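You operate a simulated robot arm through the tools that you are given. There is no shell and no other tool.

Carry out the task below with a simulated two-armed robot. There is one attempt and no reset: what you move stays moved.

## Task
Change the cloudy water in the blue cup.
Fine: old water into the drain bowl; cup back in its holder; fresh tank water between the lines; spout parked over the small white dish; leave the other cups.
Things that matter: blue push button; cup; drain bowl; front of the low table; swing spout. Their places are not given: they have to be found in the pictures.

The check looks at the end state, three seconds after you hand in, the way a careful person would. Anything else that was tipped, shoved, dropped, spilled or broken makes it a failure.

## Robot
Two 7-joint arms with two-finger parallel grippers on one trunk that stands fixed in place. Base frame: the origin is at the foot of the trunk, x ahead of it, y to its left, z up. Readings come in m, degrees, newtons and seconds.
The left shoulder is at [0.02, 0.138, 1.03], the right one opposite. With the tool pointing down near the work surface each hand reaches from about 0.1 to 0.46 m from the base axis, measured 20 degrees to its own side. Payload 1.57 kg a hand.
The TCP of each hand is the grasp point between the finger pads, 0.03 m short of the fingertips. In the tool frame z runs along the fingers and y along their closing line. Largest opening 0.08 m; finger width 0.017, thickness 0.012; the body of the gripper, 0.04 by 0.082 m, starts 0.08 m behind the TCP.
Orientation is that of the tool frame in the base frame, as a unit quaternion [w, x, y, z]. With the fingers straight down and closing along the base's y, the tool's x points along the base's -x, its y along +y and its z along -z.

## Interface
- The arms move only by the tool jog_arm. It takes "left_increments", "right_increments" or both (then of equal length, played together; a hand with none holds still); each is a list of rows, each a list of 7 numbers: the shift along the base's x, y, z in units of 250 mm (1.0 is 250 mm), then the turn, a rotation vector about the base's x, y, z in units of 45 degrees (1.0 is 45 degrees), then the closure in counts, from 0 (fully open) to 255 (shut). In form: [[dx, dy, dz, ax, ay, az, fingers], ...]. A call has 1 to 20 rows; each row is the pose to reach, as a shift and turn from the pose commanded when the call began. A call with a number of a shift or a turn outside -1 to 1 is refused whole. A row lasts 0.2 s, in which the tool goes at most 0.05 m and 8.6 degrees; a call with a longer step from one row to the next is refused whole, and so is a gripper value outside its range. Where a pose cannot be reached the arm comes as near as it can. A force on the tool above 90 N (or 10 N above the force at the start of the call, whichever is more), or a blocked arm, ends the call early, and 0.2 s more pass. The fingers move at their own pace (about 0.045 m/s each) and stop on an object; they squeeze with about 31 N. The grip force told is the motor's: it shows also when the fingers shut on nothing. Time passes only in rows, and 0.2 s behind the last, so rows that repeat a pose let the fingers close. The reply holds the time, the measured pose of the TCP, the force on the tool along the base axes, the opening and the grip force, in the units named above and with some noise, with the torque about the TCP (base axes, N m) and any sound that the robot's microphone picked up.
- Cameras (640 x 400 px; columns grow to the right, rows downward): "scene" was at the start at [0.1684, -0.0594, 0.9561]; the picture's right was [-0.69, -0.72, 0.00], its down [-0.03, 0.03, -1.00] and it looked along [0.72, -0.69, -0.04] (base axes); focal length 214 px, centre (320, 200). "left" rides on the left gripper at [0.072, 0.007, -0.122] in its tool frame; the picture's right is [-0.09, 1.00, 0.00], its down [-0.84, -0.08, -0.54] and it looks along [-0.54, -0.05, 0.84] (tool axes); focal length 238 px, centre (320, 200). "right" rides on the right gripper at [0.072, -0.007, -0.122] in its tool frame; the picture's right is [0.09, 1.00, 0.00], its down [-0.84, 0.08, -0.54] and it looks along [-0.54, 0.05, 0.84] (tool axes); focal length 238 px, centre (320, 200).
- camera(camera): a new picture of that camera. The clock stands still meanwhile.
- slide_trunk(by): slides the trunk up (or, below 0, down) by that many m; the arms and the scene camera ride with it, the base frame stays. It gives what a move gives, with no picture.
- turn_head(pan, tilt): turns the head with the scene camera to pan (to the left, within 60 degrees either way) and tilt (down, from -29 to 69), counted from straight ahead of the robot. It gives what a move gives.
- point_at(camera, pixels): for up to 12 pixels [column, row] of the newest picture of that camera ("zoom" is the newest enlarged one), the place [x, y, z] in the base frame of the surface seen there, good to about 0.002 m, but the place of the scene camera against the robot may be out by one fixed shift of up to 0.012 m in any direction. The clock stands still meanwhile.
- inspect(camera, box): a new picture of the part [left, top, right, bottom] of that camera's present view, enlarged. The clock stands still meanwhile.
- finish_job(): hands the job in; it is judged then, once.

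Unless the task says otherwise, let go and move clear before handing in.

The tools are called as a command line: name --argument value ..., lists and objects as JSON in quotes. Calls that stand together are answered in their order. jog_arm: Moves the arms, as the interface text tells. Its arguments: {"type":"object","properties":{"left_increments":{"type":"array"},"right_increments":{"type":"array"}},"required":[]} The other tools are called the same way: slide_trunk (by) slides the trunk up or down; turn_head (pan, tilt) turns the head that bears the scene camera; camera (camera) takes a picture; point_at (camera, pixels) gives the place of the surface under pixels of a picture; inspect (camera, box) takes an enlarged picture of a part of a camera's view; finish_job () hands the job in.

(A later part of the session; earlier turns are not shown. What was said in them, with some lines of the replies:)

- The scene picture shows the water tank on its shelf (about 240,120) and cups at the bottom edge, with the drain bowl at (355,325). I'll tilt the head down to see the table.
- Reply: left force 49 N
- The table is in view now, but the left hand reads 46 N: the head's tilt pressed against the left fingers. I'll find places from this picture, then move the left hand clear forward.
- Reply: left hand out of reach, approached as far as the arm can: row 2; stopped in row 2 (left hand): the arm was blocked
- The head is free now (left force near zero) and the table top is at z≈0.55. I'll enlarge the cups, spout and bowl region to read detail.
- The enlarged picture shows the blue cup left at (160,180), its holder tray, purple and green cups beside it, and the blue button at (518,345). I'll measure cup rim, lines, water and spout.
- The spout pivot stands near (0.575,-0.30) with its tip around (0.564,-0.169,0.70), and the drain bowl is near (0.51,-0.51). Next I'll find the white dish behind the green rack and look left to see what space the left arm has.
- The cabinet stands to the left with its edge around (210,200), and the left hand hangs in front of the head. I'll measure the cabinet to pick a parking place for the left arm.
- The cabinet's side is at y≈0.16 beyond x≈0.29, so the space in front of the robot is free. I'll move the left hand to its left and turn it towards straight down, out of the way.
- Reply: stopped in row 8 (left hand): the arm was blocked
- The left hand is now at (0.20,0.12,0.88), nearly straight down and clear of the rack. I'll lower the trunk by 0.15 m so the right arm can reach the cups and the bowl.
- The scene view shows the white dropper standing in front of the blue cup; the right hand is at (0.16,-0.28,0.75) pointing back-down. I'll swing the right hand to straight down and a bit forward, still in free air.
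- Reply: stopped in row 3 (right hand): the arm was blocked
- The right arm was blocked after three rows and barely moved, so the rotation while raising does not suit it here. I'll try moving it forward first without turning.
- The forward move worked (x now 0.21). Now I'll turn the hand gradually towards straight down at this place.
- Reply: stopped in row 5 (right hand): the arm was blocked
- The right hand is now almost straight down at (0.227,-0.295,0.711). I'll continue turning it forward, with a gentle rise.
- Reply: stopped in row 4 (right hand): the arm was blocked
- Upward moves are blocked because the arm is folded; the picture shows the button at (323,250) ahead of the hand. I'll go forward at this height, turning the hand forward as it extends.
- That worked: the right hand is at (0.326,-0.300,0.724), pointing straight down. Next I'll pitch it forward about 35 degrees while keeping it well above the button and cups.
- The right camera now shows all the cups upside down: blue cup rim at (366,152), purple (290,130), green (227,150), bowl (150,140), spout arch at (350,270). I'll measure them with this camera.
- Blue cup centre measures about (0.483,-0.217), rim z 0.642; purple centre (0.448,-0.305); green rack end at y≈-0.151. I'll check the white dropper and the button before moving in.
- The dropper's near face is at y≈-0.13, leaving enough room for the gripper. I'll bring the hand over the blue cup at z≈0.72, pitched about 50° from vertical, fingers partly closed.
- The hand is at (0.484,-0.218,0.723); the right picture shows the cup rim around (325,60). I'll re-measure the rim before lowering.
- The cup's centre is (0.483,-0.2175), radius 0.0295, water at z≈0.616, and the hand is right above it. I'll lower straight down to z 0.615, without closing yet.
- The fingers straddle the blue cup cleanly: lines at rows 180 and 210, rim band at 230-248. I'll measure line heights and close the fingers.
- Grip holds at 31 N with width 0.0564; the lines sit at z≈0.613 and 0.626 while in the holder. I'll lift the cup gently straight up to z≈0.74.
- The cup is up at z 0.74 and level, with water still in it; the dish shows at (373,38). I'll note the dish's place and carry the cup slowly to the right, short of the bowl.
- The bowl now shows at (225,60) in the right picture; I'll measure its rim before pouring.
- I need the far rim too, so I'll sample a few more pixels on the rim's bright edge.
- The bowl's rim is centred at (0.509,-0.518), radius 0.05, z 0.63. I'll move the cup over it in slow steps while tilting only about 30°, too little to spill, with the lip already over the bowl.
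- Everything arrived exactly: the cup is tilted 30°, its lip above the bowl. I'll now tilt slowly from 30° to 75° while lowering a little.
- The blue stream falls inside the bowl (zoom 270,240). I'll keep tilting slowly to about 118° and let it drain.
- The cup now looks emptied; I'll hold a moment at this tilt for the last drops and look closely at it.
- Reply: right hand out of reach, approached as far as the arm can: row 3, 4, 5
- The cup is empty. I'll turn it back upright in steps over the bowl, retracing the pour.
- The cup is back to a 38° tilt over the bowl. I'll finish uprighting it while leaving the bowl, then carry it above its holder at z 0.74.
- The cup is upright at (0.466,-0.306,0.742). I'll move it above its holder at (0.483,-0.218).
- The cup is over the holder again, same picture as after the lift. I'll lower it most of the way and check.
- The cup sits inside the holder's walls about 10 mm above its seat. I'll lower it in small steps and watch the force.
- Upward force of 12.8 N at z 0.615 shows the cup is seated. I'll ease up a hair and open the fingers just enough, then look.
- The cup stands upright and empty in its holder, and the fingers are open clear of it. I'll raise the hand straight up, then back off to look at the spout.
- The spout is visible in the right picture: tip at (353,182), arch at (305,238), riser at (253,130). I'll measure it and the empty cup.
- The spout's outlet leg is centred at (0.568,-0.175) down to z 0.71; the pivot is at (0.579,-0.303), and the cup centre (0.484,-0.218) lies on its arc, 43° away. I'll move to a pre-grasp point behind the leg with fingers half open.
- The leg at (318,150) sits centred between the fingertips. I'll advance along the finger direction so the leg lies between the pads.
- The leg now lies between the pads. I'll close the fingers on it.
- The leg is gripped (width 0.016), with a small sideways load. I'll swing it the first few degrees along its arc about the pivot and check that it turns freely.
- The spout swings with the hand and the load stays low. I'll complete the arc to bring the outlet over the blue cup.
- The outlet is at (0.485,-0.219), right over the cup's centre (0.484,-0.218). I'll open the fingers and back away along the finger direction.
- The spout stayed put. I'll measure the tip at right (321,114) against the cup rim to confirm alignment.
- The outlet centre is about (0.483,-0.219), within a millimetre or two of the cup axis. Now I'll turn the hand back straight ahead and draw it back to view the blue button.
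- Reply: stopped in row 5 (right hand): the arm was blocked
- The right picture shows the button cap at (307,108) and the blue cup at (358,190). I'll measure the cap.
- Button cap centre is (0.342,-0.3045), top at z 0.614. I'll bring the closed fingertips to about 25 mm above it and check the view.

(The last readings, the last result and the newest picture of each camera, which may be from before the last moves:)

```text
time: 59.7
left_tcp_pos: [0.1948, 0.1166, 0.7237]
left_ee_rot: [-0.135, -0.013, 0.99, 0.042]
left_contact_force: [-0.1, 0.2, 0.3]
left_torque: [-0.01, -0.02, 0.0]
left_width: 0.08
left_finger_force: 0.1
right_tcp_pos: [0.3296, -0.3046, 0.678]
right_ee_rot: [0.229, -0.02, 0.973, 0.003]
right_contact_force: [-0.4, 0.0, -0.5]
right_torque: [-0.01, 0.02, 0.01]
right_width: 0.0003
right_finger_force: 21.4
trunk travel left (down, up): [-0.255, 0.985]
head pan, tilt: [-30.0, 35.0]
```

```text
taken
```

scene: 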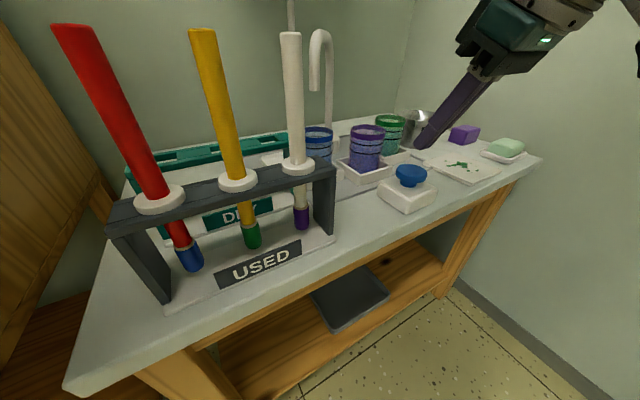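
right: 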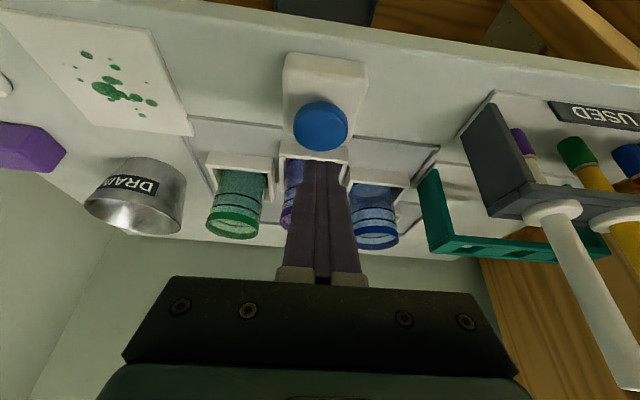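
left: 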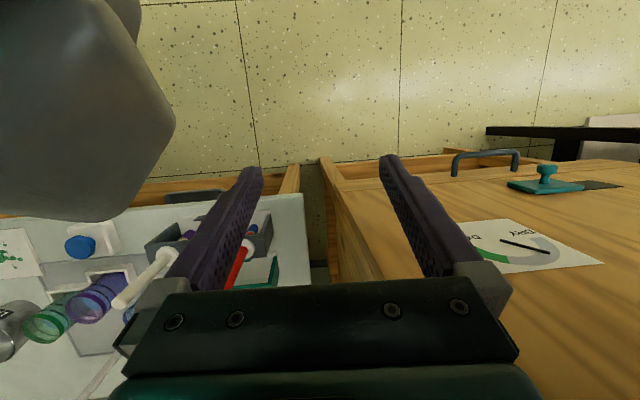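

The blue cup is in full view at (375,220) and the fingertips are above the cap. I'll press briefly and come back up, then look and listen.

jog_arm --right_increments '[[0, 0, -0.08, 0, 0, 0, 255], [0, 0, -0.13, 0, 0, 0, 255], [0, 0, -0.16, 0, 0, 0, 255], [0, 0, -0.12, 0, 0, 0, 255], [0, 0, -0.06, 0, 0, 0, 255]]'

camera --camera "right"

camera --camera "scene"

```text
time: 60.9
left_tcp_pos: [0.1952, 0.1155, 0.7234]
left_ee_rot: [-0.136, -0.016, 0.99, 0.042]
left_contact_force: [0.4, -0.8, -0.4]
left_torque: [-0.02, 0.02, 0.0]
left_width: 0.0801
left_finger_force: 0.0
right_tcp_pos: [0.3294, -0.3047, 0.6641]
right_ee_rot: [0.228, -0.019, 0.973, 0.005]
right_contact_force: [-0.6, -0.9, 0.3]
right_torque: [0.02, 0.02, -0.03]
right_width: 0.0001
right_finger_force: 21.3
trunk travel left (down, up): [-0.255, 0.985]
head pan, tilt: [-30.0, 35.0]
```

```text
taken
```

right: 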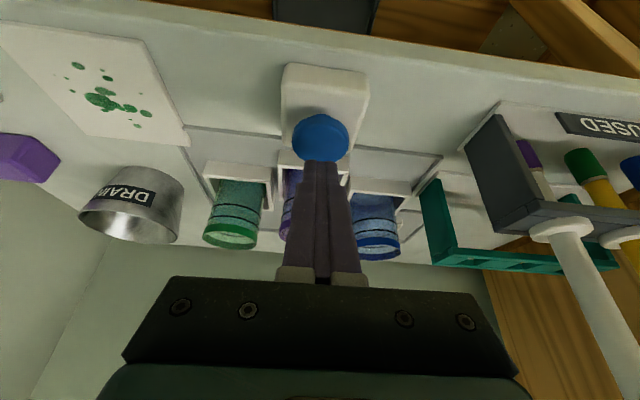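

```text
taken
```

scene: 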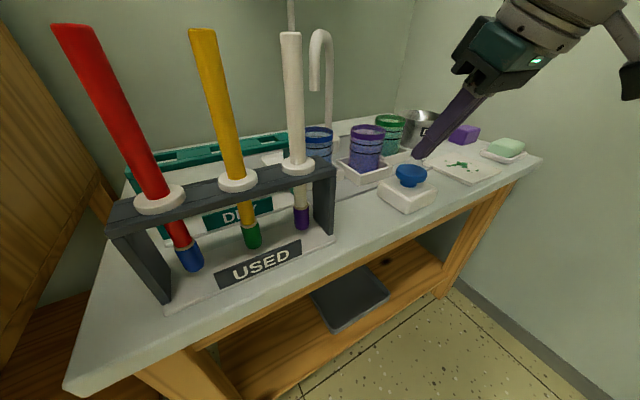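

No sound and no water yet, so the press was too shallow. I'll go down in small steps and read the force.

jog_arm --right_increments '[[0, 0, -0.05, 0, 0, 0, 255], [0, 0, -0.08, 0, 0, 0, 255], [0, 0, -0.1, 0, 0, 0, 255]]'

inspect --camera "scene" --box '[340, 100, 480, 220]'

```text
time: 61.7
left_tcp_pos: [0.1945, 0.1144, 0.7241]
left_ee_rot: [-0.135, -0.014, 0.99, 0.041]
left_contact_force: [-0.5, -0.5, -0.6]
left_torque: [-0.04, -0.02, -0.01]
left_width: 0.0802
left_finger_force: 0.2
right_tcp_pos: [0.3296, -0.3053, 0.6387]
right_ee_rot: [0.23, -0.019, 0.973, 0.003]
right_contact_force: [0.1, 0.7, 3.2]
right_torque: [-0.01, 0.02, 0.03]
right_width: 0.0
right_finger_force: 21.1
trunk travel left (down, up): [-0.255, 0.985]
head pan, tilt: [-30.0, 35.0]
heard: click
```

```text
3.33 times, centred on (410, 160) of scene
```

zoom: 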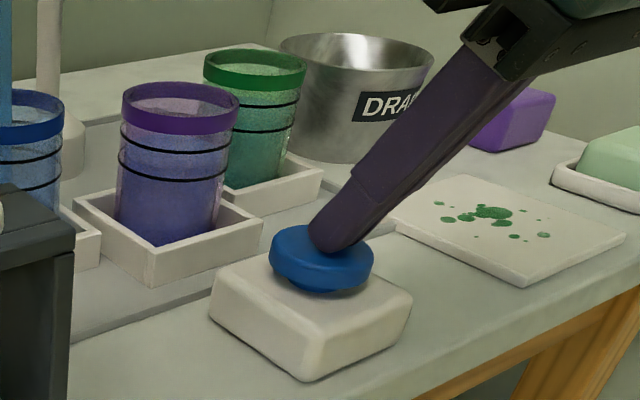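

A click was heard and a blue stream seems to be falling at the left edge of the zoom. The clock is stopped, so I'll look at the cup.

inspect --camera "scene" --box '[280, 20, 380, 180]'

inspect --camera "right" --box '[320, 140, 440, 290]'

```text
2.50 times, centred on (330, 100) of scene
```

zoom: 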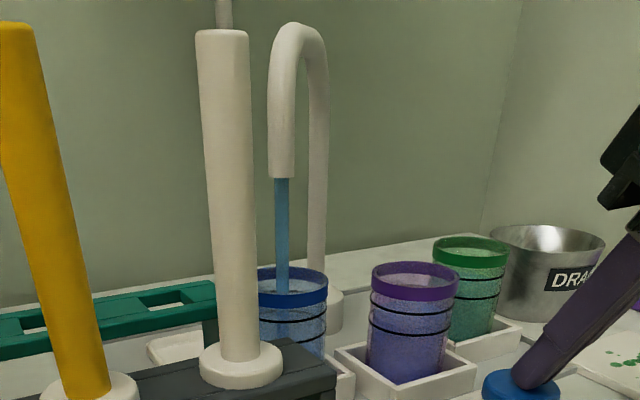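

```text
2.67 times, centred on (380, 215) of right
```

zoom: 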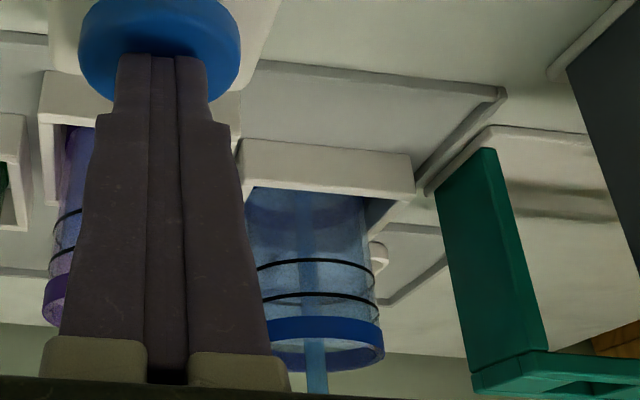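

Fresh water is falling into the cup's centre. I'll hold for a short time and check the level.

jog_arm --right_increments '[[0, 0, 0, 0, 0, 0, 255], [0, 0, 0, 0, 0, 0, 255], [0, 0, 0, 0, 0, 0, 255], [0, 0, 0, 0, 0, 0, 255]]'

inspect --camera "right" --box '[360, 190, 420, 265]'

inspect --camera "scene" --box '[290, 110, 370, 180]'

```text
time: 62.7
left_tcp_pos: [0.1937, 0.1151, 0.7238]
left_ee_rot: [-0.134, -0.014, 0.99, 0.043]
left_contact_force: [0.5, 0.4, 0.4]
left_torque: [-0.01, -0.01, -0.03]
left_width: 0.08
left_finger_force: 0.0
right_tcp_pos: [0.3282, -0.3058, 0.6384]
right_ee_rot: [0.229, -0.019, 0.973, 0.003]
right_contact_force: [0.8, -0.6, 3.0]
right_torque: [0.04, -0.03, -0.03]
right_width: 0.0
right_finger_force: 21.3
trunk travel left (down, up): [-0.255, 0.985]
head pan, tilt: [-30.0, 35.0]
```

```text
5.33 times, centred on (390, 228) of right
```

zoom: 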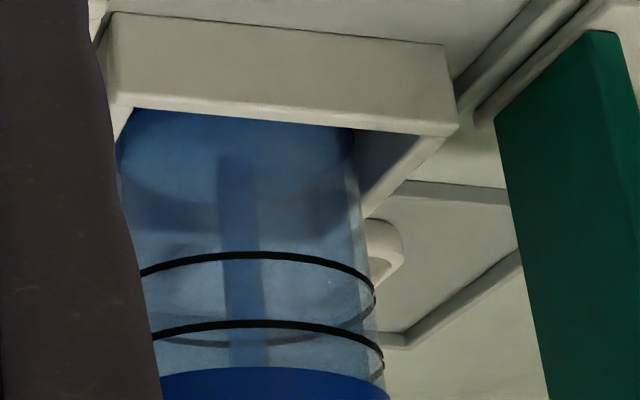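

```text
5.71 times, centred on (330, 145) of scene
```

zoom: 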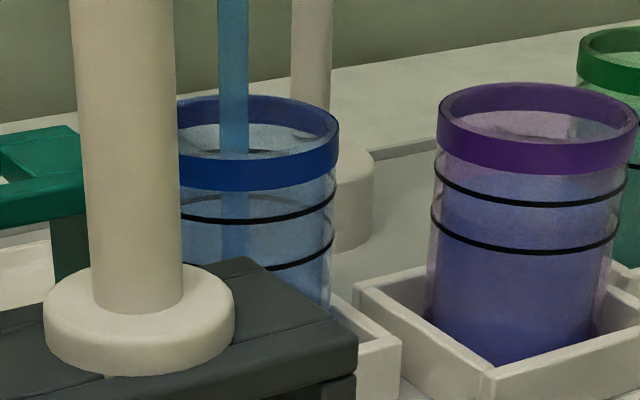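

The level is still low. I'll release the button now to learn whether the flow stops.

jog_arm --right_increments '[[0, 0, 0.05, 0, 0, 0, 255]]'

inspect --camera "scene" --box '[290, 80, 370, 180]'

inspect --camera "right" --box '[340, 160, 420, 265]'

```text
time: 63.1
left_tcp_pos: [0.1946, 0.1152, 0.7229]
left_ee_rot: [-0.135, -0.015, 0.99, 0.042]
left_contact_force: [-0.2, 0.1, -0.2]
left_torque: [0.0, 0.03, 0.0]
left_width: 0.0799
left_finger_force: 0.1
right_tcp_pos: [0.3279, -0.3041, 0.6506]
right_ee_rot: [0.228, -0.02, 0.973, 0.004]
right_contact_force: [0.1, 0.0, 0.9]
right_torque: [0.03, 0.0, -0.02]
right_width: 0.0
right_finger_force: 20.8
trunk travel left (down, up): [-0.255, 0.985]
head pan, tilt: [-30.0, 35.0]
```

```text
4.00 times, centred on (330, 130) of scene
```

zoom: 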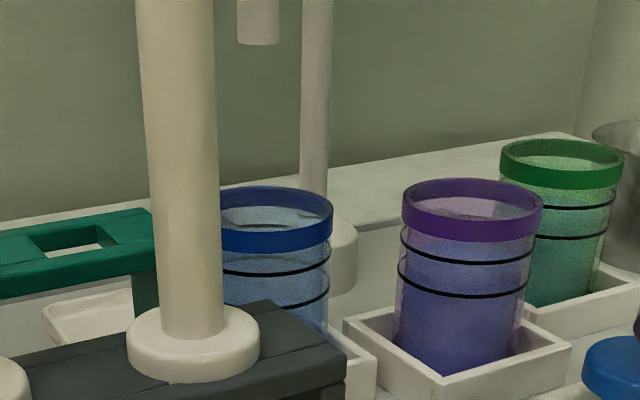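

```text
3.81 times, centred on (380, 212) of right
```

zoom: 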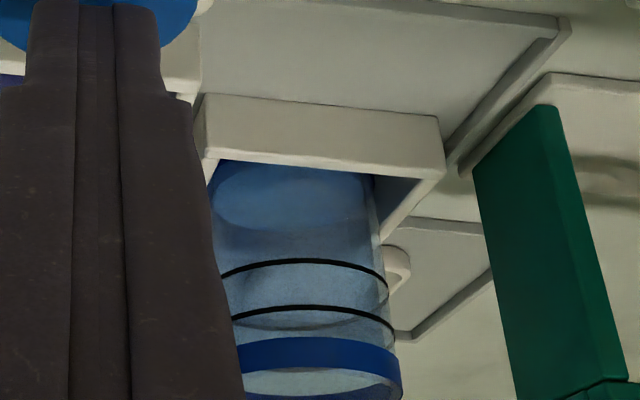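

Releasing stops the flow. I'll measure the present water level from the right view.

point_at --camera "zoom" --pixels '[[290, 195], [290, 175], [290, 215], [250, 200], [340, 200], [300, 245], [300, 262], [310, 310], [300, 290], [320, 365], [330, 385]]'

```text
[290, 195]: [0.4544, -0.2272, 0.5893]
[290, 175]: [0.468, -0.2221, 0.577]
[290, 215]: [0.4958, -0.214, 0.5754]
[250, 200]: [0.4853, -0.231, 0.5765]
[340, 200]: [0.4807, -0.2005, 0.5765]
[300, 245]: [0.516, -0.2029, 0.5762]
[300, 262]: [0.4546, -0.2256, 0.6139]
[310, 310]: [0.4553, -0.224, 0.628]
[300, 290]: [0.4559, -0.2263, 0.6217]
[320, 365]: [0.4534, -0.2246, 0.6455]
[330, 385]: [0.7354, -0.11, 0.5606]
```

The surface is at z≈0.576 now and the lines are at 0.6135 and 0.627, so I aim for about 0.620. I'll press for about one more second and measure again to get the rate.

jog_arm --right_increments '[[0, 0, -0.05, 0, 0, 0, 255], [0, 0, -0.05, 0, 0, 0, 255], [0, 0, -0.05, 0, 0, 0, 255], [0, 0, -0.05, 0, 0, 0, 255], [0, 0, -0.05, 0, 0, 0, 255], [0, 0, 0, 0, 0, 0, 255]]'

inspect --camera "right" --box '[340, 160, 420, 265]'

point_at --camera "zoom" --pixels '[[290, 195], [290, 175], [290, 215], [250, 200], [340, 200], [300, 230], [300, 245], [280, 225], [350, 225], [300, 290], [320, 250]]'

inspect --camera "scene" --box '[290, 80, 370, 180]'

```text
time: 64.5
left_tcp_pos: [0.1953, 0.116, 0.7241]
left_ee_rot: [-0.135, -0.015, 0.99, 0.042]
left_contact_force: [-0.2, -0.5, -0.1]
left_torque: [0.02, -0.01, -0.04]
left_width: 0.0802
left_finger_force: 0.0
right_tcp_pos: [0.3295, -0.3048, 0.6517]
right_ee_rot: [0.229, -0.019, 0.973, 0.005]
right_contact_force: [0.2, -0.3, 0.0]
right_torque: [-0.05, 0.04, 0.0]
right_width: 0.0
right_finger_force: 21.6
trunk travel left (down, up): [-0.255, 0.985]
head pan, tilt: [-30.0, 35.0]
heard: click
```

```text
3.81 times, centred on (380, 212) of right
```

zoom: 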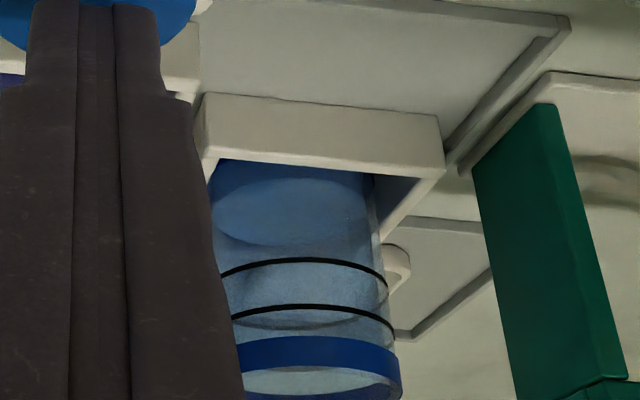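

```text
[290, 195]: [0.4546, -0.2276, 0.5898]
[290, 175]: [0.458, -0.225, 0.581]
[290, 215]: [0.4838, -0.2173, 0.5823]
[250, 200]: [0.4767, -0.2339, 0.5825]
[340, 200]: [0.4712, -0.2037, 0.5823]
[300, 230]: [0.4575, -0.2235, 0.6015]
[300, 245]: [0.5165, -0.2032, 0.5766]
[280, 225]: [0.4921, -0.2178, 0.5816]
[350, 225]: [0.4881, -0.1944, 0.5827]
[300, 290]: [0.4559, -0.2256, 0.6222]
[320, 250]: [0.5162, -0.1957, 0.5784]
```

```text
4.00 times, centred on (330, 130) of scene
```

zoom: 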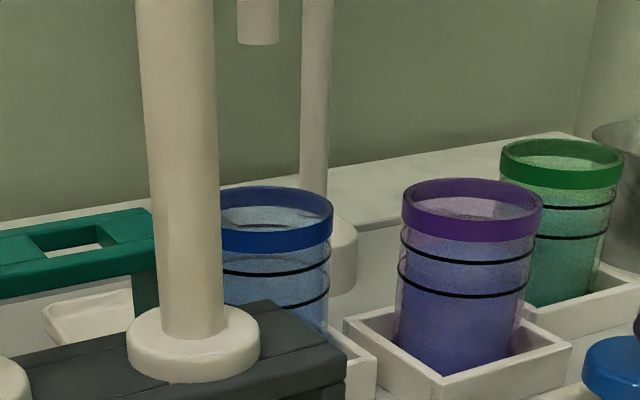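

The level rose about 6 mm in 1 s, to z≈0.582. I'll press for 3.8 s, which should reach about 0.605, then measure again.

jog_arm --right_increments '[[0, 0, -0.05, 0, 0, 0, 255], [0, 0, -0.05, 0, 0, 0, 255], [0, 0, -0.05, 0, 0, 0, 255], [0, 0, -0.05, 0, 0, 0, 255], [0, 0, -0.05, 0, 0, 0, 255], [0, 0, -0.05, 0, 0, 0, 255], [0, 0, -0.05, 0, 0, 0, 255], [0, 0, -0.05, 0, 0, 0, 255], [0, 0, -0.05, 0, 0, 0, 255], [0, 0, -0.05, 0, 0, 0, 255], [0, 0, -0.05, 0, 0, 0, 255], [0, 0, -0.05, 0, 0, 0, 255], [0, 0, -0.05, 0, 0, 0, 255], [0, 0, -0.05, 0, 0, 0, 255], [0, 0, -0.05, 0, 0, 0, 255], [0, 0, -0.05, 0, 0, 0, 255], [0, 0, -0.05, 0, 0, 0, 255], [0, 0, -0.05, 0, 0, 0, 255], [0, 0, -0.05, 0, 0, 0, 255], [0, 0, 0, 0, 0, 0, 255]]'

inspect --camera "right" --box '[340, 160, 420, 265]'

point_at --camera "zoom" --pixels '[[290, 215], [290, 225], [290, 235], [290, 245], [340, 235], [340, 245], [260, 240], [260, 250], [350, 255], [300, 275], [320, 250]]'

inspect --camera "scene" --box '[290, 80, 370, 180]'

```text
time: 68.7
left_tcp_pos: [0.1948, 0.1142, 0.7236]
left_ee_rot: [-0.135, -0.014, 0.99, 0.043]
left_contact_force: [-0.6, 0.8, -0.3]
left_torque: [0.0, 0.02, -0.03]
left_width: 0.08
left_finger_force: 0.1
right_tcp_pos: [0.3279, -0.3046, 0.65]
right_ee_rot: [0.228, -0.02, 0.973, 0.005]
right_contact_force: [0.2, 0.0, 0.2]
right_torque: [-0.01, 0.02, 0.02]
right_width: 0.0001
right_finger_force: 21.0
trunk travel left (down, up): [-0.255, 0.985]
head pan, tilt: [-30.0, 35.0]
heard: click
```

```text
3.81 times, centred on (380, 212) of right
```

zoom: 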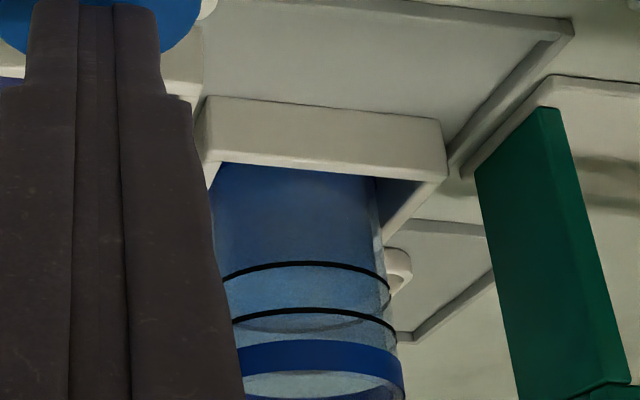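

```text
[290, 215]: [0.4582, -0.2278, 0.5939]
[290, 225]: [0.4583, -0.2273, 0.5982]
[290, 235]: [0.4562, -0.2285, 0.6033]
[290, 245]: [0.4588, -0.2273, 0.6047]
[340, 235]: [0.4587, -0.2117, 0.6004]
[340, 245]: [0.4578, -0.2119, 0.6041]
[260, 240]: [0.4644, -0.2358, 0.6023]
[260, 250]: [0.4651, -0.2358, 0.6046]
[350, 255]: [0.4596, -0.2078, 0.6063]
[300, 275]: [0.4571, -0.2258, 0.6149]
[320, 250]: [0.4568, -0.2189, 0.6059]
```

```text
4.00 times, centred on (330, 130) of scene
```

zoom: 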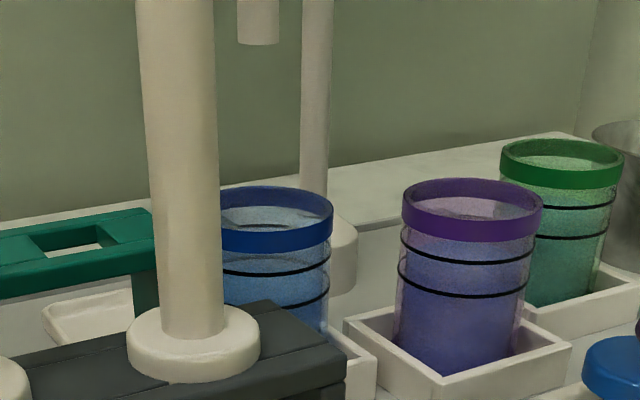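

The surface now is foreshortened near the lower line; I'll zoom tighter to see it.

inspect --camera "right" --box '[385, 195, 445, 265]'

inspect --camera "right" --box '[362, 198, 412, 262]'

inspect --camera "scene" --box '[310, 120, 350, 170]'

```text
5.71 times, centred on (415, 230) of right
```

zoom: 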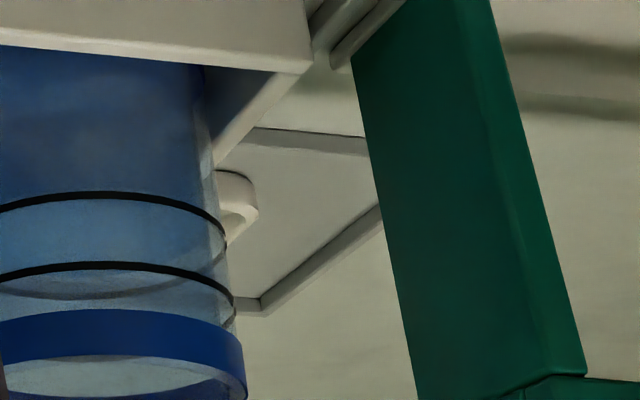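

```text
6.25 times, centred on (387, 230) of right
```

zoom: 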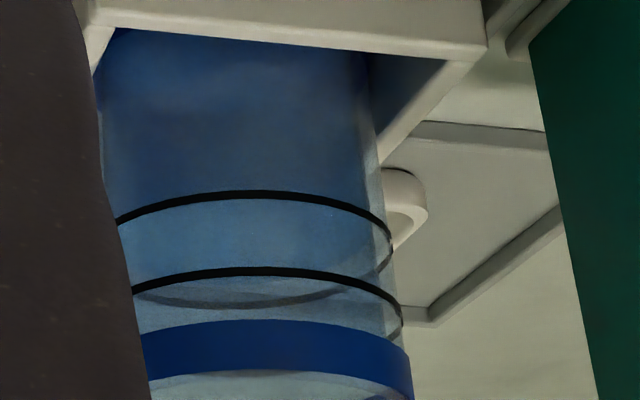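

```text
8.00 times, centred on (330, 145) of scene
```

zoom: 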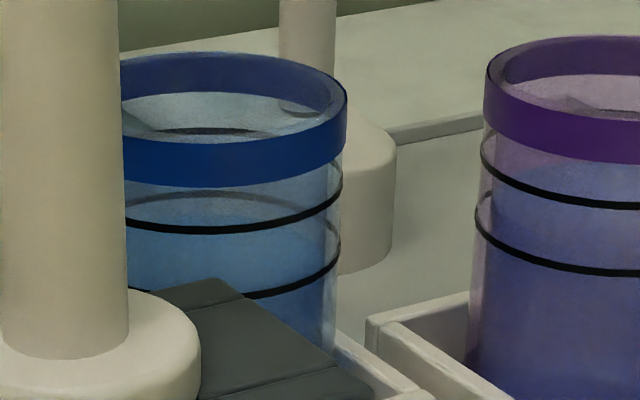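

The colours suggest the surface is near the lower line. I'll sample points inside the cup through both views.

point_at --camera "zoom" --pixels '[[220, 110], [200, 125], [200, 135], [260, 125], [180, 120], [220, 195], [220, 205], [220, 215], [220, 250], [300, 200], [300, 230], [250, 180]]'

inspect --camera "right" --box '[362, 198, 412, 262]'

point_at --camera "zoom" --pixels '[[250, 150], [250, 185], [250, 210], [250, 230], [250, 250], [250, 290], [340, 230], [340, 250], [340, 280], [370, 200], [180, 240], [180, 260]]'

```text
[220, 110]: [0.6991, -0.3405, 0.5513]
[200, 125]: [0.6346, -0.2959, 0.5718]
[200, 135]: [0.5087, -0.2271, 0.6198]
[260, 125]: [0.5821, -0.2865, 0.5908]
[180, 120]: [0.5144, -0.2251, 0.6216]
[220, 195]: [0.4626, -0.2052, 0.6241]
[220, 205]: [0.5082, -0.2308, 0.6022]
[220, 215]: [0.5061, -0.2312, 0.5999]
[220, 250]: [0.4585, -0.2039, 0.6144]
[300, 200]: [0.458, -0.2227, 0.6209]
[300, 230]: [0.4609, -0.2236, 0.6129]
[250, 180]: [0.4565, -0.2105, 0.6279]
```

```text
6.25 times, centred on (387, 230) of right
```

zoom: 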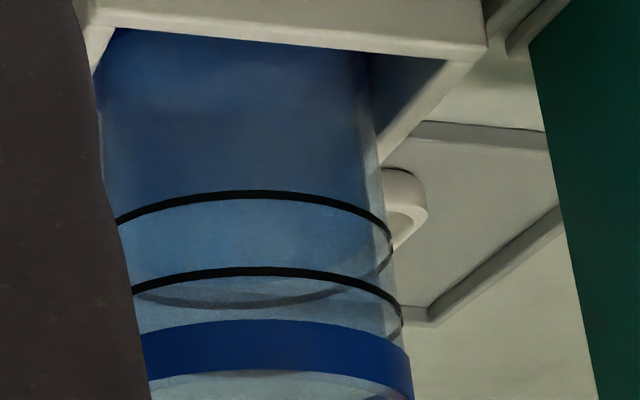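

```text
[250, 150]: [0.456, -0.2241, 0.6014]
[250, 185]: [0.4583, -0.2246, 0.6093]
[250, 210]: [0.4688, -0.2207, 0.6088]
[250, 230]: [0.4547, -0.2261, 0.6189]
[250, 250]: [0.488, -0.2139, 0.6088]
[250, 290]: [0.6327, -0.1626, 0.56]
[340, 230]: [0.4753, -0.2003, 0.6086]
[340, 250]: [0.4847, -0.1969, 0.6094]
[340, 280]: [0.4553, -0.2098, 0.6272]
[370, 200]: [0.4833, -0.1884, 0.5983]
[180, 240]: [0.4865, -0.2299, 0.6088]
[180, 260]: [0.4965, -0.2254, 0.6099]
```

Several points agree: the surface is at z≈0.609, below the lower line at 0.6135. The rate is about 1.49 mm per row pressed, so 8 rows should bring it to about 0.619, mid-way between the lines.

jog_arm --right_increments '[[0, 0, -0.05, 0, 0, 0, 255], [0, 0, -0.05, 0, 0, 0, 255], [0, 0, -0.05, 0, 0, 0, 255], [0, 0, -0.05, 0, 0, 0, 255], [0, 0, -0.05, 0, 0, 0, 255], [0, 0, -0.05, 0, 0, 0, 255], [0, 0, -0.05, 0, 0, 0, 255], [0, 0, -0.05, 0, 0, 0, 255], [0, 0, 0, 0, 0, 0, 255]]'

inspect --camera "right" --box '[362, 198, 412, 262]'

point_at --camera "zoom" --pixels '[[250, 150], [250, 185], [250, 210], [250, 230], [250, 250], [250, 290], [340, 230], [340, 250], [340, 280], [300, 300], [180, 250], [180, 270]]'

inspect --camera "scene" --box '[300, 100, 380, 180]'

```text
time: 70.7
left_tcp_pos: [0.1947, 0.1161, 0.724]
left_ee_rot: [-0.135, -0.015, 0.99, 0.043]
left_contact_force: [0.8, -0.4, -0.2]
left_torque: [0.02, -0.01, 0.01]
left_width: 0.0799
left_finger_force: 0.0
right_tcp_pos: [0.3288, -0.3062, 0.6492]
right_ee_rot: [0.228, -0.019, 0.973, 0.005]
right_contact_force: [0.5, 0.0, -0.9]
right_torque: [-0.02, -0.03, 0.01]
right_width: 0.0
right_finger_force: 21.2
trunk travel left (down, up): [-0.255, 0.985]
head pan, tilt: [-30.0, 35.0]
heard: click
```

```text
6.25 times, centred on (387, 230) of right
```

zoom: 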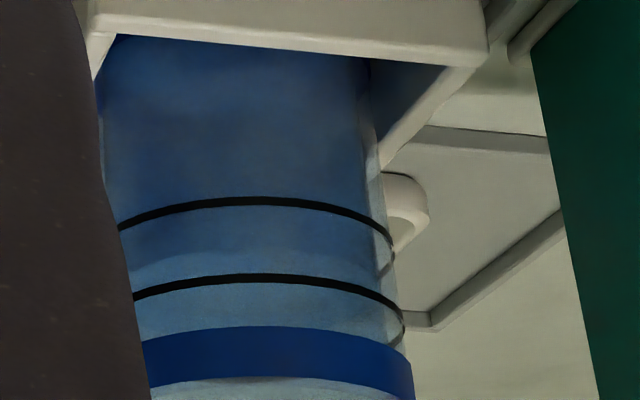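

```text
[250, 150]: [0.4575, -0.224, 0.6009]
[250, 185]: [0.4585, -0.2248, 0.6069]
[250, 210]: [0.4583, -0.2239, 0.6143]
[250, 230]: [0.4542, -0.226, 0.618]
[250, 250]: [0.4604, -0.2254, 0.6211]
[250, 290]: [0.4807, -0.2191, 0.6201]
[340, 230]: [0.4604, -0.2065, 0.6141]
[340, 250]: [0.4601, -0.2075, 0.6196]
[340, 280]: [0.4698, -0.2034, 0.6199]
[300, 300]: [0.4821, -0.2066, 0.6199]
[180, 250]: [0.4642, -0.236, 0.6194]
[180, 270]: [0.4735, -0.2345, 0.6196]
```

```text
5.00 times, centred on (340, 140) of scene
```

zoom: 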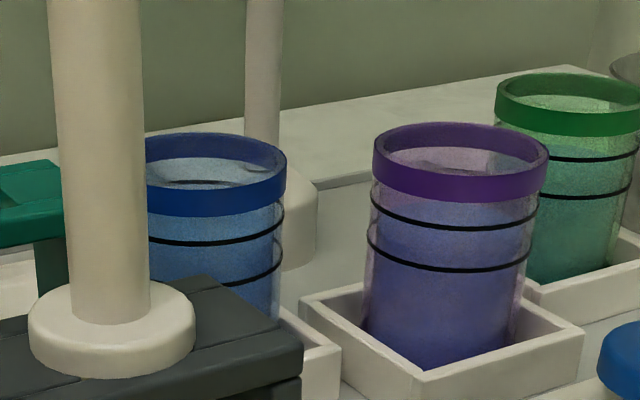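

The level is now at z≈0.620, midway between the lines (0.6135 and 0.627). Next I'll raise the hand off the button and retrace the path towards the spout.

jog_arm --right_increments '[[0.01, 0, 0.08, 0, 0, 0, 255], [0.04, 0, 0.16, 0, -0.08, 0, 255], [0.07, 0.01, 0.24, 0, -0.18, 0, 255], [0.1, 0.02, 0.32, 0, -0.3, 0, 255], [0.12, 0.024, 0.4, 0, -0.42, 0, 255], [0.125, 0.024, 0.484, 0, -0.547, 0, 200], [0.125, 0.024, 0.484, 0, -0.547, 0, 120]]'

camera --camera "right"

```text
time: 72.3
left_tcp_pos: [0.1939, 0.1134, 0.7244]
left_ee_rot: [-0.134, -0.015, 0.99, 0.042]
left_contact_force: [-0.4, -0.6, -0.2]
left_torque: [-0.02, 0.0, -0.01]
left_width: 0.0797
left_finger_force: 0.1
right_tcp_pos: [0.3634, -0.2983, 0.7704]
right_ee_rot: [0.432, -0.02, 0.902, 0.0]
right_contact_force: [1.0, 0.1, 0.5]
right_torque: [0.0, 0.01, -0.01]
right_width: 0.0423
right_finger_force: 0.1
trunk travel left (down, up): [-0.255, 0.985]
head pan, tilt: [-30.0, 35.0]
```

```text
taken
```

right: 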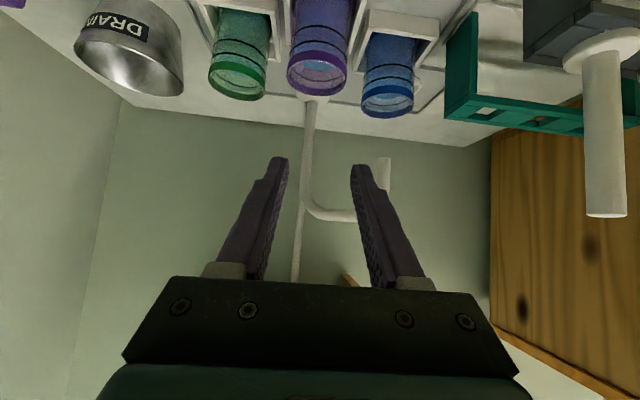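

The hand is at (0.363,-0.298,0.770), with the spout leg visible at (384,175). I'll turn to the earlier azimuth and go back to the pre-grasp point.

jog_arm --right_increments '[[0.03, 0.0, 0.03, 0, 0, 0.14, 80], [0.06, 0.01, 0.06, 0, 0, 0.29, 80], [0.1, 0.03, 0.09, 0, 0, 0.44, 80], [0.15, 0.06, 0.09, 0, 0, 0.59, 80], [0.2, 0.09, 0.09, 0, 0, 0.74, 80], [0.248, 0.115, 0.09, 0, 0, 0.89, 80], [0.248, 0.115, 0.09, 0, 0, 0.89, 80]]'

camera --camera "right"

point_at --camera "right" --pixels '[[321, 114], [322, 125], [322, 135], [326, 125]]'

```text
time: 73.9
left_tcp_pos: [0.1938, 0.1158, 0.7231]
left_ee_rot: [-0.135, -0.015, 0.99, 0.042]
left_contact_force: [0.0, 0.1, -0.2]
left_torque: [0.02, -0.02, 0.0]
left_width: 0.0801
left_finger_force: 0.1
right_tcp_pos: [0.4226, -0.2704, 0.7927]
right_ee_rot: [0.405, -0.327, 0.841, 0.15]
right_contact_force: [1.0, -0.3, -0.5]
right_torque: [0.02, 0.01, -0.01]
right_width: 0.055
right_finger_force: 0.1
trunk travel left (down, up): [-0.255, 0.985]
head pan, tilt: [-30.0, 35.0]
```

```text
taken
```

right: 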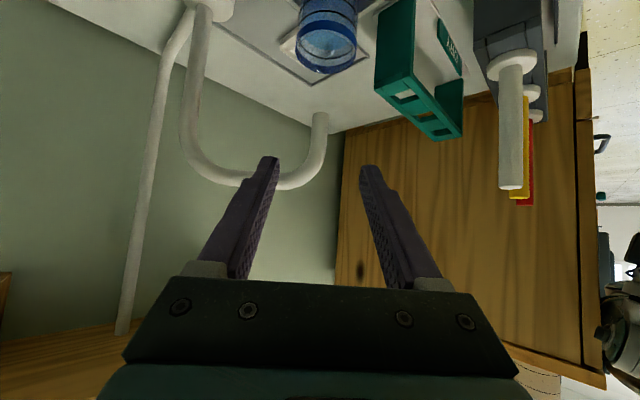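

```text
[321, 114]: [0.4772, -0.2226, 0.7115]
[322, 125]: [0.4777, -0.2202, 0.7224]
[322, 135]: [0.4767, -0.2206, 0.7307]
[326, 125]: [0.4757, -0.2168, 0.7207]
```

The view matches the earlier pre-grasp. I'll advance along the finger direction around the leg and close.

jog_arm --right_increments '[[0.06, 0.05, -0.06, 0, 0, 0, 80], [0.12, 0.102, -0.124, 0, 0, 0, 80], [0.18, 0.154, -0.186, 0, 0, 0, 80], [0.243, 0.206, -0.248, 0, 0, 0, 80], [0.243, 0.206, -0.248, 0, 0, 0, 80]]'

camera --camera "right"

```text
time: 75.1
left_tcp_pos: [0.1938, 0.115, 0.725]
left_ee_rot: [-0.135, -0.015, 0.99, 0.041]
left_contact_force: [-0.1, 0.6, 1.2]
left_torque: [0.0, 0.0, 0.02]
left_width: 0.0798
left_finger_force: 0.0
right_tcp_pos: [0.4829, -0.2174, 0.7304]
right_ee_rot: [0.405, -0.326, 0.841, 0.15]
right_contact_force: [-0.5, 0.1, 0.5]
right_torque: [-0.02, 0.04, 0.01]
right_width: 0.0549
right_finger_force: 0.2
trunk travel left (down, up): [-0.255, 0.985]
head pan, tilt: [-30.0, 35.0]
```

```text
taken
```

right: 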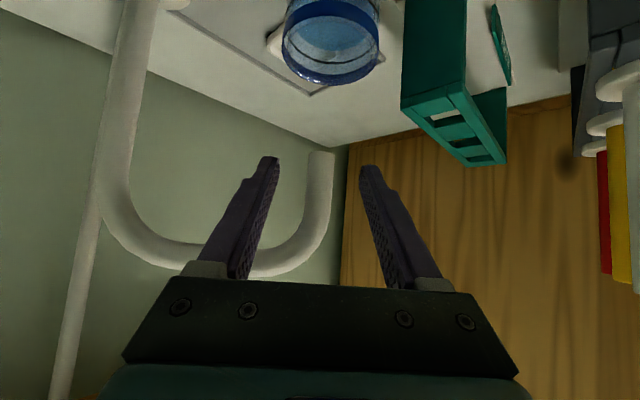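

The leg is centred between the pads again. I'll close on it and swing it back along the same arc to the dish.

jog_arm --right_increments '[[0, 0, 0, 0, 0, 0, 140], [0, 0, 0, 0, 0, 0, 190], [0, 0, 0, 0, 0, 0, 230], [0, 0, 0, 0, 0, 0, 230], [0, 0, 0, 0, 0, 0, 230]]'

jog_arm --right_increments '[[0.0263, 0.0273, 0, 0, 0, -0.095, 230], [0.0546, 0.0526, 0, 0, 0, -0.19, 230], [0.0847, 0.0757, 0, 0, 0, -0.285, 230], [0.1165, 0.0964, 0, 0, 0, -0.38, 230], [0.1497, 0.1148, 0, 0, 0, -0.475, 230], [0.1841, 0.1306, 0, 0, 0, -0.57, 230], [0.2197, 0.1439, 0, 0, 0, -0.665, 230], [0.2563, 0.1544, 0, 0, 0, -0.76, 230], [0.2933, 0.1622, 0, 0, 0, -0.855, 230], [0.3307, 0.167, 0, 0, 0, -0.93, 230], [0.3307, 0.167, 0, 0, 0, -0.93, 230]]'

camera --camera "right"

camera --camera "scene"

```text
time: 76.3
left_tcp_pos: [0.195, 0.1157, 0.7243]
left_ee_rot: [-0.134, -0.015, 0.99, 0.042]
left_contact_force: [-0.7, 0.2, 0.7]
left_torque: [-0.02, -0.02, 0.01]
left_width: 0.08
left_finger_force: 0.0
right_tcp_pos: [0.4837, -0.2193, 0.7305]
right_ee_rot: [0.406, -0.325, 0.841, 0.15]
right_contact_force: [10.0, -8.5, -1.4]
right_torque: [0.54, 0.32, -0.03]
right_width: 0.0164
right_finger_force: 31.5
trunk travel left (down, up): [-0.255, 0.985]
head pan, tilt: [-30.0, 35.0]
```

```text
time: 78.7
left_tcp_pos: [0.1947, 0.1147, 0.7242]
left_ee_rot: [-0.135, -0.015, 0.99, 0.042]
left_contact_force: [-0.6, 0.5, -0.7]
left_torque: [0.01, 0.03, 0.0]
left_width: 0.0803
left_finger_force: 0.0
right_tcp_pos: [0.5669, -0.1756, 0.7304]
right_ee_rot: [0.432, -0.005, 0.902, -0.007]
right_contact_force: [1.5, -5.5, 5.3]
right_torque: [0.62, -0.23, -0.07]
right_width: 0.0164
right_finger_force: 31.2
trunk travel left (down, up): [-0.255, 0.985]
head pan, tilt: [-30.0, 35.0]
```

```text
taken
```

right: 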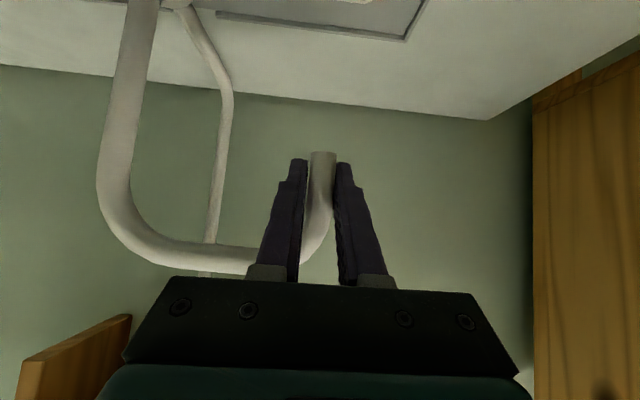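

```text
taken
```

scene: 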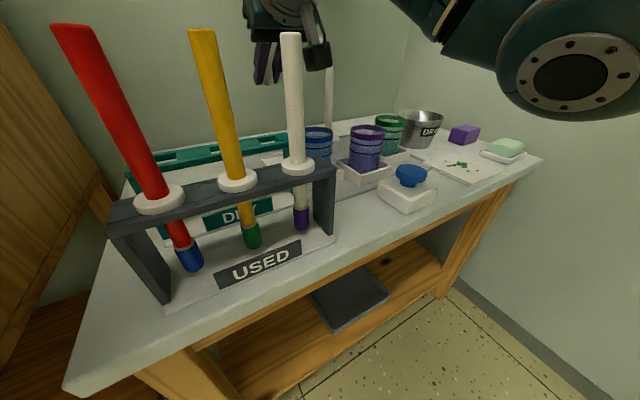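

The leg is back at (0.567,-0.176), above the dish centred at (0.568,-0.172). I'll open the fingers and withdraw the way I came.

jog_arm --right_increments '[[0, 0, 0, 0, 0, 0, 180], [0, 0, 0, 0, 0, 0, 120], [0, 0, 0, 0, 0, 0, 80], [0, 0, 0, 0, 0, 0, 80]]'

jog_arm --right_increments '[[-0.05, 0.001, 0.04, 0, 0, 0, 80], [-0.1, 0.002, 0.08, 0, 0, 0, 80], [-0.155, 0.004, 0.125, 0, 0, 0, 80], [-0.209, 0.005, 0.17, 0, 0, 0, 80], [-0.28, -0.04, 0.18, 0, 0, 0, 80], [-0.36, -0.09, 0.17, 0, 0, 0, 80], [-0.45, -0.14, 0.14, 0, 0, 0, 80], [-0.55, -0.17, 0.1, 0, 0, 0, 80]]'

camera --camera "right"

camera --camera "scene"

```text
time: 79.7
left_tcp_pos: [0.1947, 0.1166, 0.7231]
left_ee_rot: [-0.135, -0.015, 0.99, 0.042]
left_contact_force: [0.0, -0.3, 0.1]
left_torque: [0.01, 0.06, -0.03]
left_width: 0.0801
left_finger_force: 0.0
right_tcp_pos: [0.5664, -0.1768, 0.7304]
right_ee_rot: [0.431, -0.006, 0.902, -0.007]
right_contact_force: [0.2, 0.3, 0.1]
right_torque: [0.0, 0.01, -0.01]
right_width: 0.0549
right_finger_force: 0.0
trunk travel left (down, up): [-0.255, 0.985]
head pan, tilt: [-30.0, 35.0]
```

```text
time: 81.5
left_tcp_pos: [0.1945, 0.1151, 0.7232]
left_ee_rot: [-0.135, -0.015, 0.99, 0.041]
left_contact_force: [0.3, 0.9, -0.3]
left_torque: [0.0, -0.03, -0.02]
left_width: 0.0801
left_finger_force: 0.0
right_tcp_pos: [0.4278, -0.2211, 0.7561]
right_ee_rot: [0.431, -0.005, 0.902, -0.008]
right_contact_force: [0.1, 0.9, -0.1]
right_torque: [-0.01, 0.0, 0.02]
right_width: 0.0549
right_finger_force: 0.0
trunk travel left (down, up): [-0.255, 0.985]
head pan, tilt: [-30.0, 35.0]
```

```text
taken
```

right: 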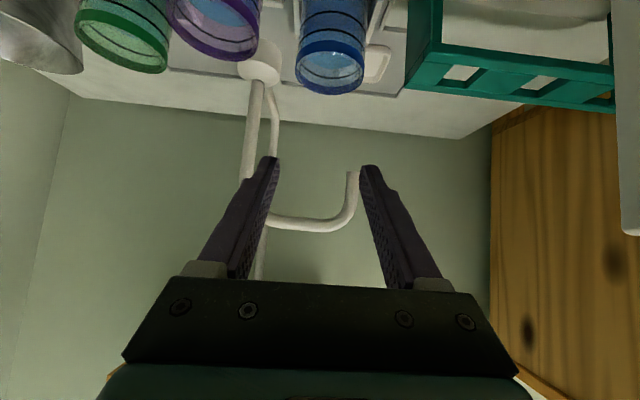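

```text
taken
```

scene: 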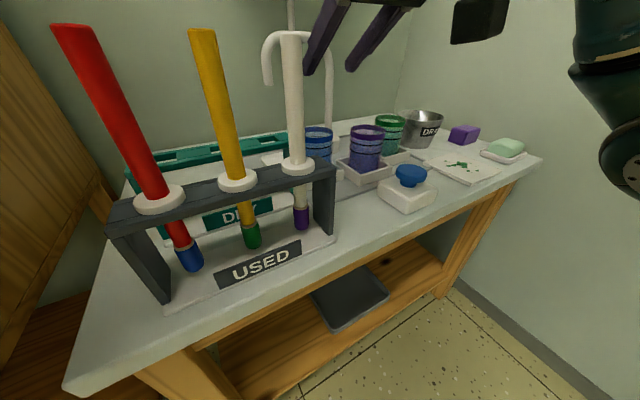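

The spout is back in its old place in the scene view (arch at 290,40). I'll verify its tip, the cup and the water level with the right camera.

point_at --camera "right" --pixels '[[352, 172], [352, 190], [297, 75], [330, 93], [330, 45], [364, 75], [325, 72], [378, 50], [388, 75], [335, 75]]'

inspect --camera "right" --box '[260, 0, 420, 110]'

jog_arm --right_increments '[[-0.08, -0.08, 0.03, 0, 0, 0, 80], [-0.18, -0.18, 0.05, 0, 0, 0, 80], [-0.26, -0.26, 0.06, 0, 0, 0, 80]]'

camera --camera "right"

```text
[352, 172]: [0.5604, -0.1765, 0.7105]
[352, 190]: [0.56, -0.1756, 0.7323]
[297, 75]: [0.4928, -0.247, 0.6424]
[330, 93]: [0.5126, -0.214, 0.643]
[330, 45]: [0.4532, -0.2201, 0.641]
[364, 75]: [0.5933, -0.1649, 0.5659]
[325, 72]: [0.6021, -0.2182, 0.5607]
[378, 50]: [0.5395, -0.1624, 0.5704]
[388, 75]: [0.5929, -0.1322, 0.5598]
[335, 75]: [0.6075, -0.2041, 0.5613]
```

```text
3.64 times, centred on (340, 55) of right
```

zoom: 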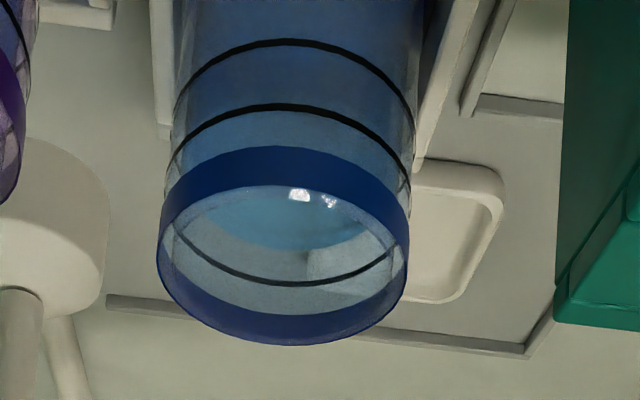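

```text
time: 82.3
left_tcp_pos: [0.1943, 0.1153, 0.7242]
left_ee_rot: [-0.135, -0.014, 0.99, 0.042]
left_contact_force: [-0.3, 0.1, 0.8]
left_torque: [0.02, 0.03, 0.01]
left_width: 0.0802
left_finger_force: 0.1
right_tcp_pos: [0.3641, -0.2856, 0.772]
right_ee_rot: [0.431, -0.006, 0.902, -0.007]
right_contact_force: [0.5, 0.1, 0.1]
right_torque: [0.02, 0.03, -0.03]
right_width: 0.0549
right_finger_force: 0.0
trunk travel left (down, up): [-0.255, 0.985]
head pan, tilt: [-30.0, 35.0]
```

```text
taken
```

right: 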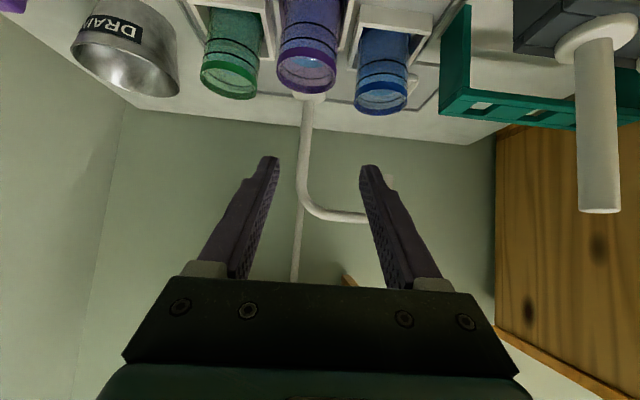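

The spout tip is where it started, over the dish; the cup is centred with light, clear water between the lines, and the hand is clear. One last look at the table for drips.

turn_head --pan -38 --tilt 35

inspect --camera "scene" --box '[220, 60, 460, 220]'

inspect --camera "right" --box '[0, 0, 460, 160]'

```text
time: 83.0
left_tcp_pos: [0.1943, 0.1157, 0.7242]
left_ee_rot: [-0.135, -0.015, 0.99, 0.042]
left_contact_force: [0.0, -0.7, -0.4]
left_torque: [-0.01, 0.01, 0.01]
left_width: 0.08
left_finger_force: 0.1
right_tcp_pos: [0.3643, -0.2847, 0.7715]
right_ee_rot: [0.431, -0.006, 0.902, -0.007]
right_contact_force: [-1.2, 0.0, 0.5]
right_torque: [0.0, -0.03, -0.01]
right_width: 0.0547
right_finger_force: 0.0
trunk travel left (down, up): [-0.255, 0.985]
head pan, tilt: [-38.0, 35.0]
```

```text
2.50 times, centred on (340, 140) of scene
```

zoom: 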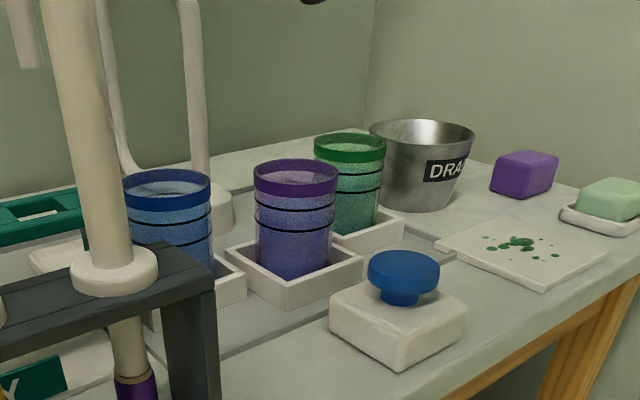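

```text
1.39 times, centred on (230, 80) of right
```

zoom: 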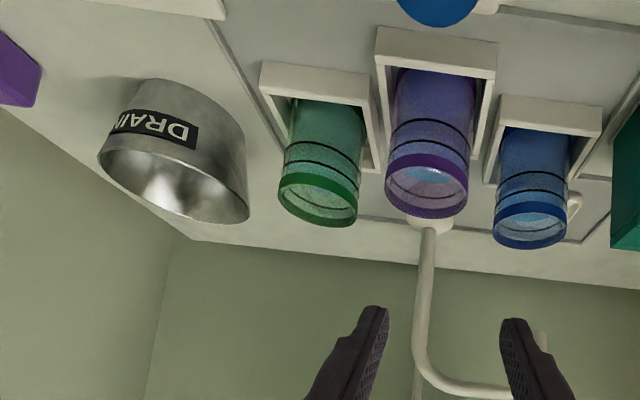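

The table is dry, the other cups, bowl and racks are in place, the blue cup stands in its holder with fresh water between its lines, and the spout is back over the dish. Both hands are clear, so I hand in.

finish_job

```text
The job is handed in.
```

The cloudy water in the blue cup has been changed, and the job is handed in; I haven't seen the result of the check.

- **Old water:** poured into the drain bowl. The stream fell inside the bowl, and I saw no drips on the table afterwards.
- **Cup:** back in its holder, upright and centred.
- **Fresh water:** filled from the tank with the blue button. After the last press the surface was about 0.620 m high, midway between the lines at about 0.6135 m and 0.627 m.
- **Spout:** back over the small white dish, where it stood at the start.
- **Everything else:** the other cups, the racks and the other items on the table look undisturbed. Both hands are open and clear.

Early on, tilting the head pressed it against the left fingers with about 46 N. I moved that hand clear, and I saw no damage from it.
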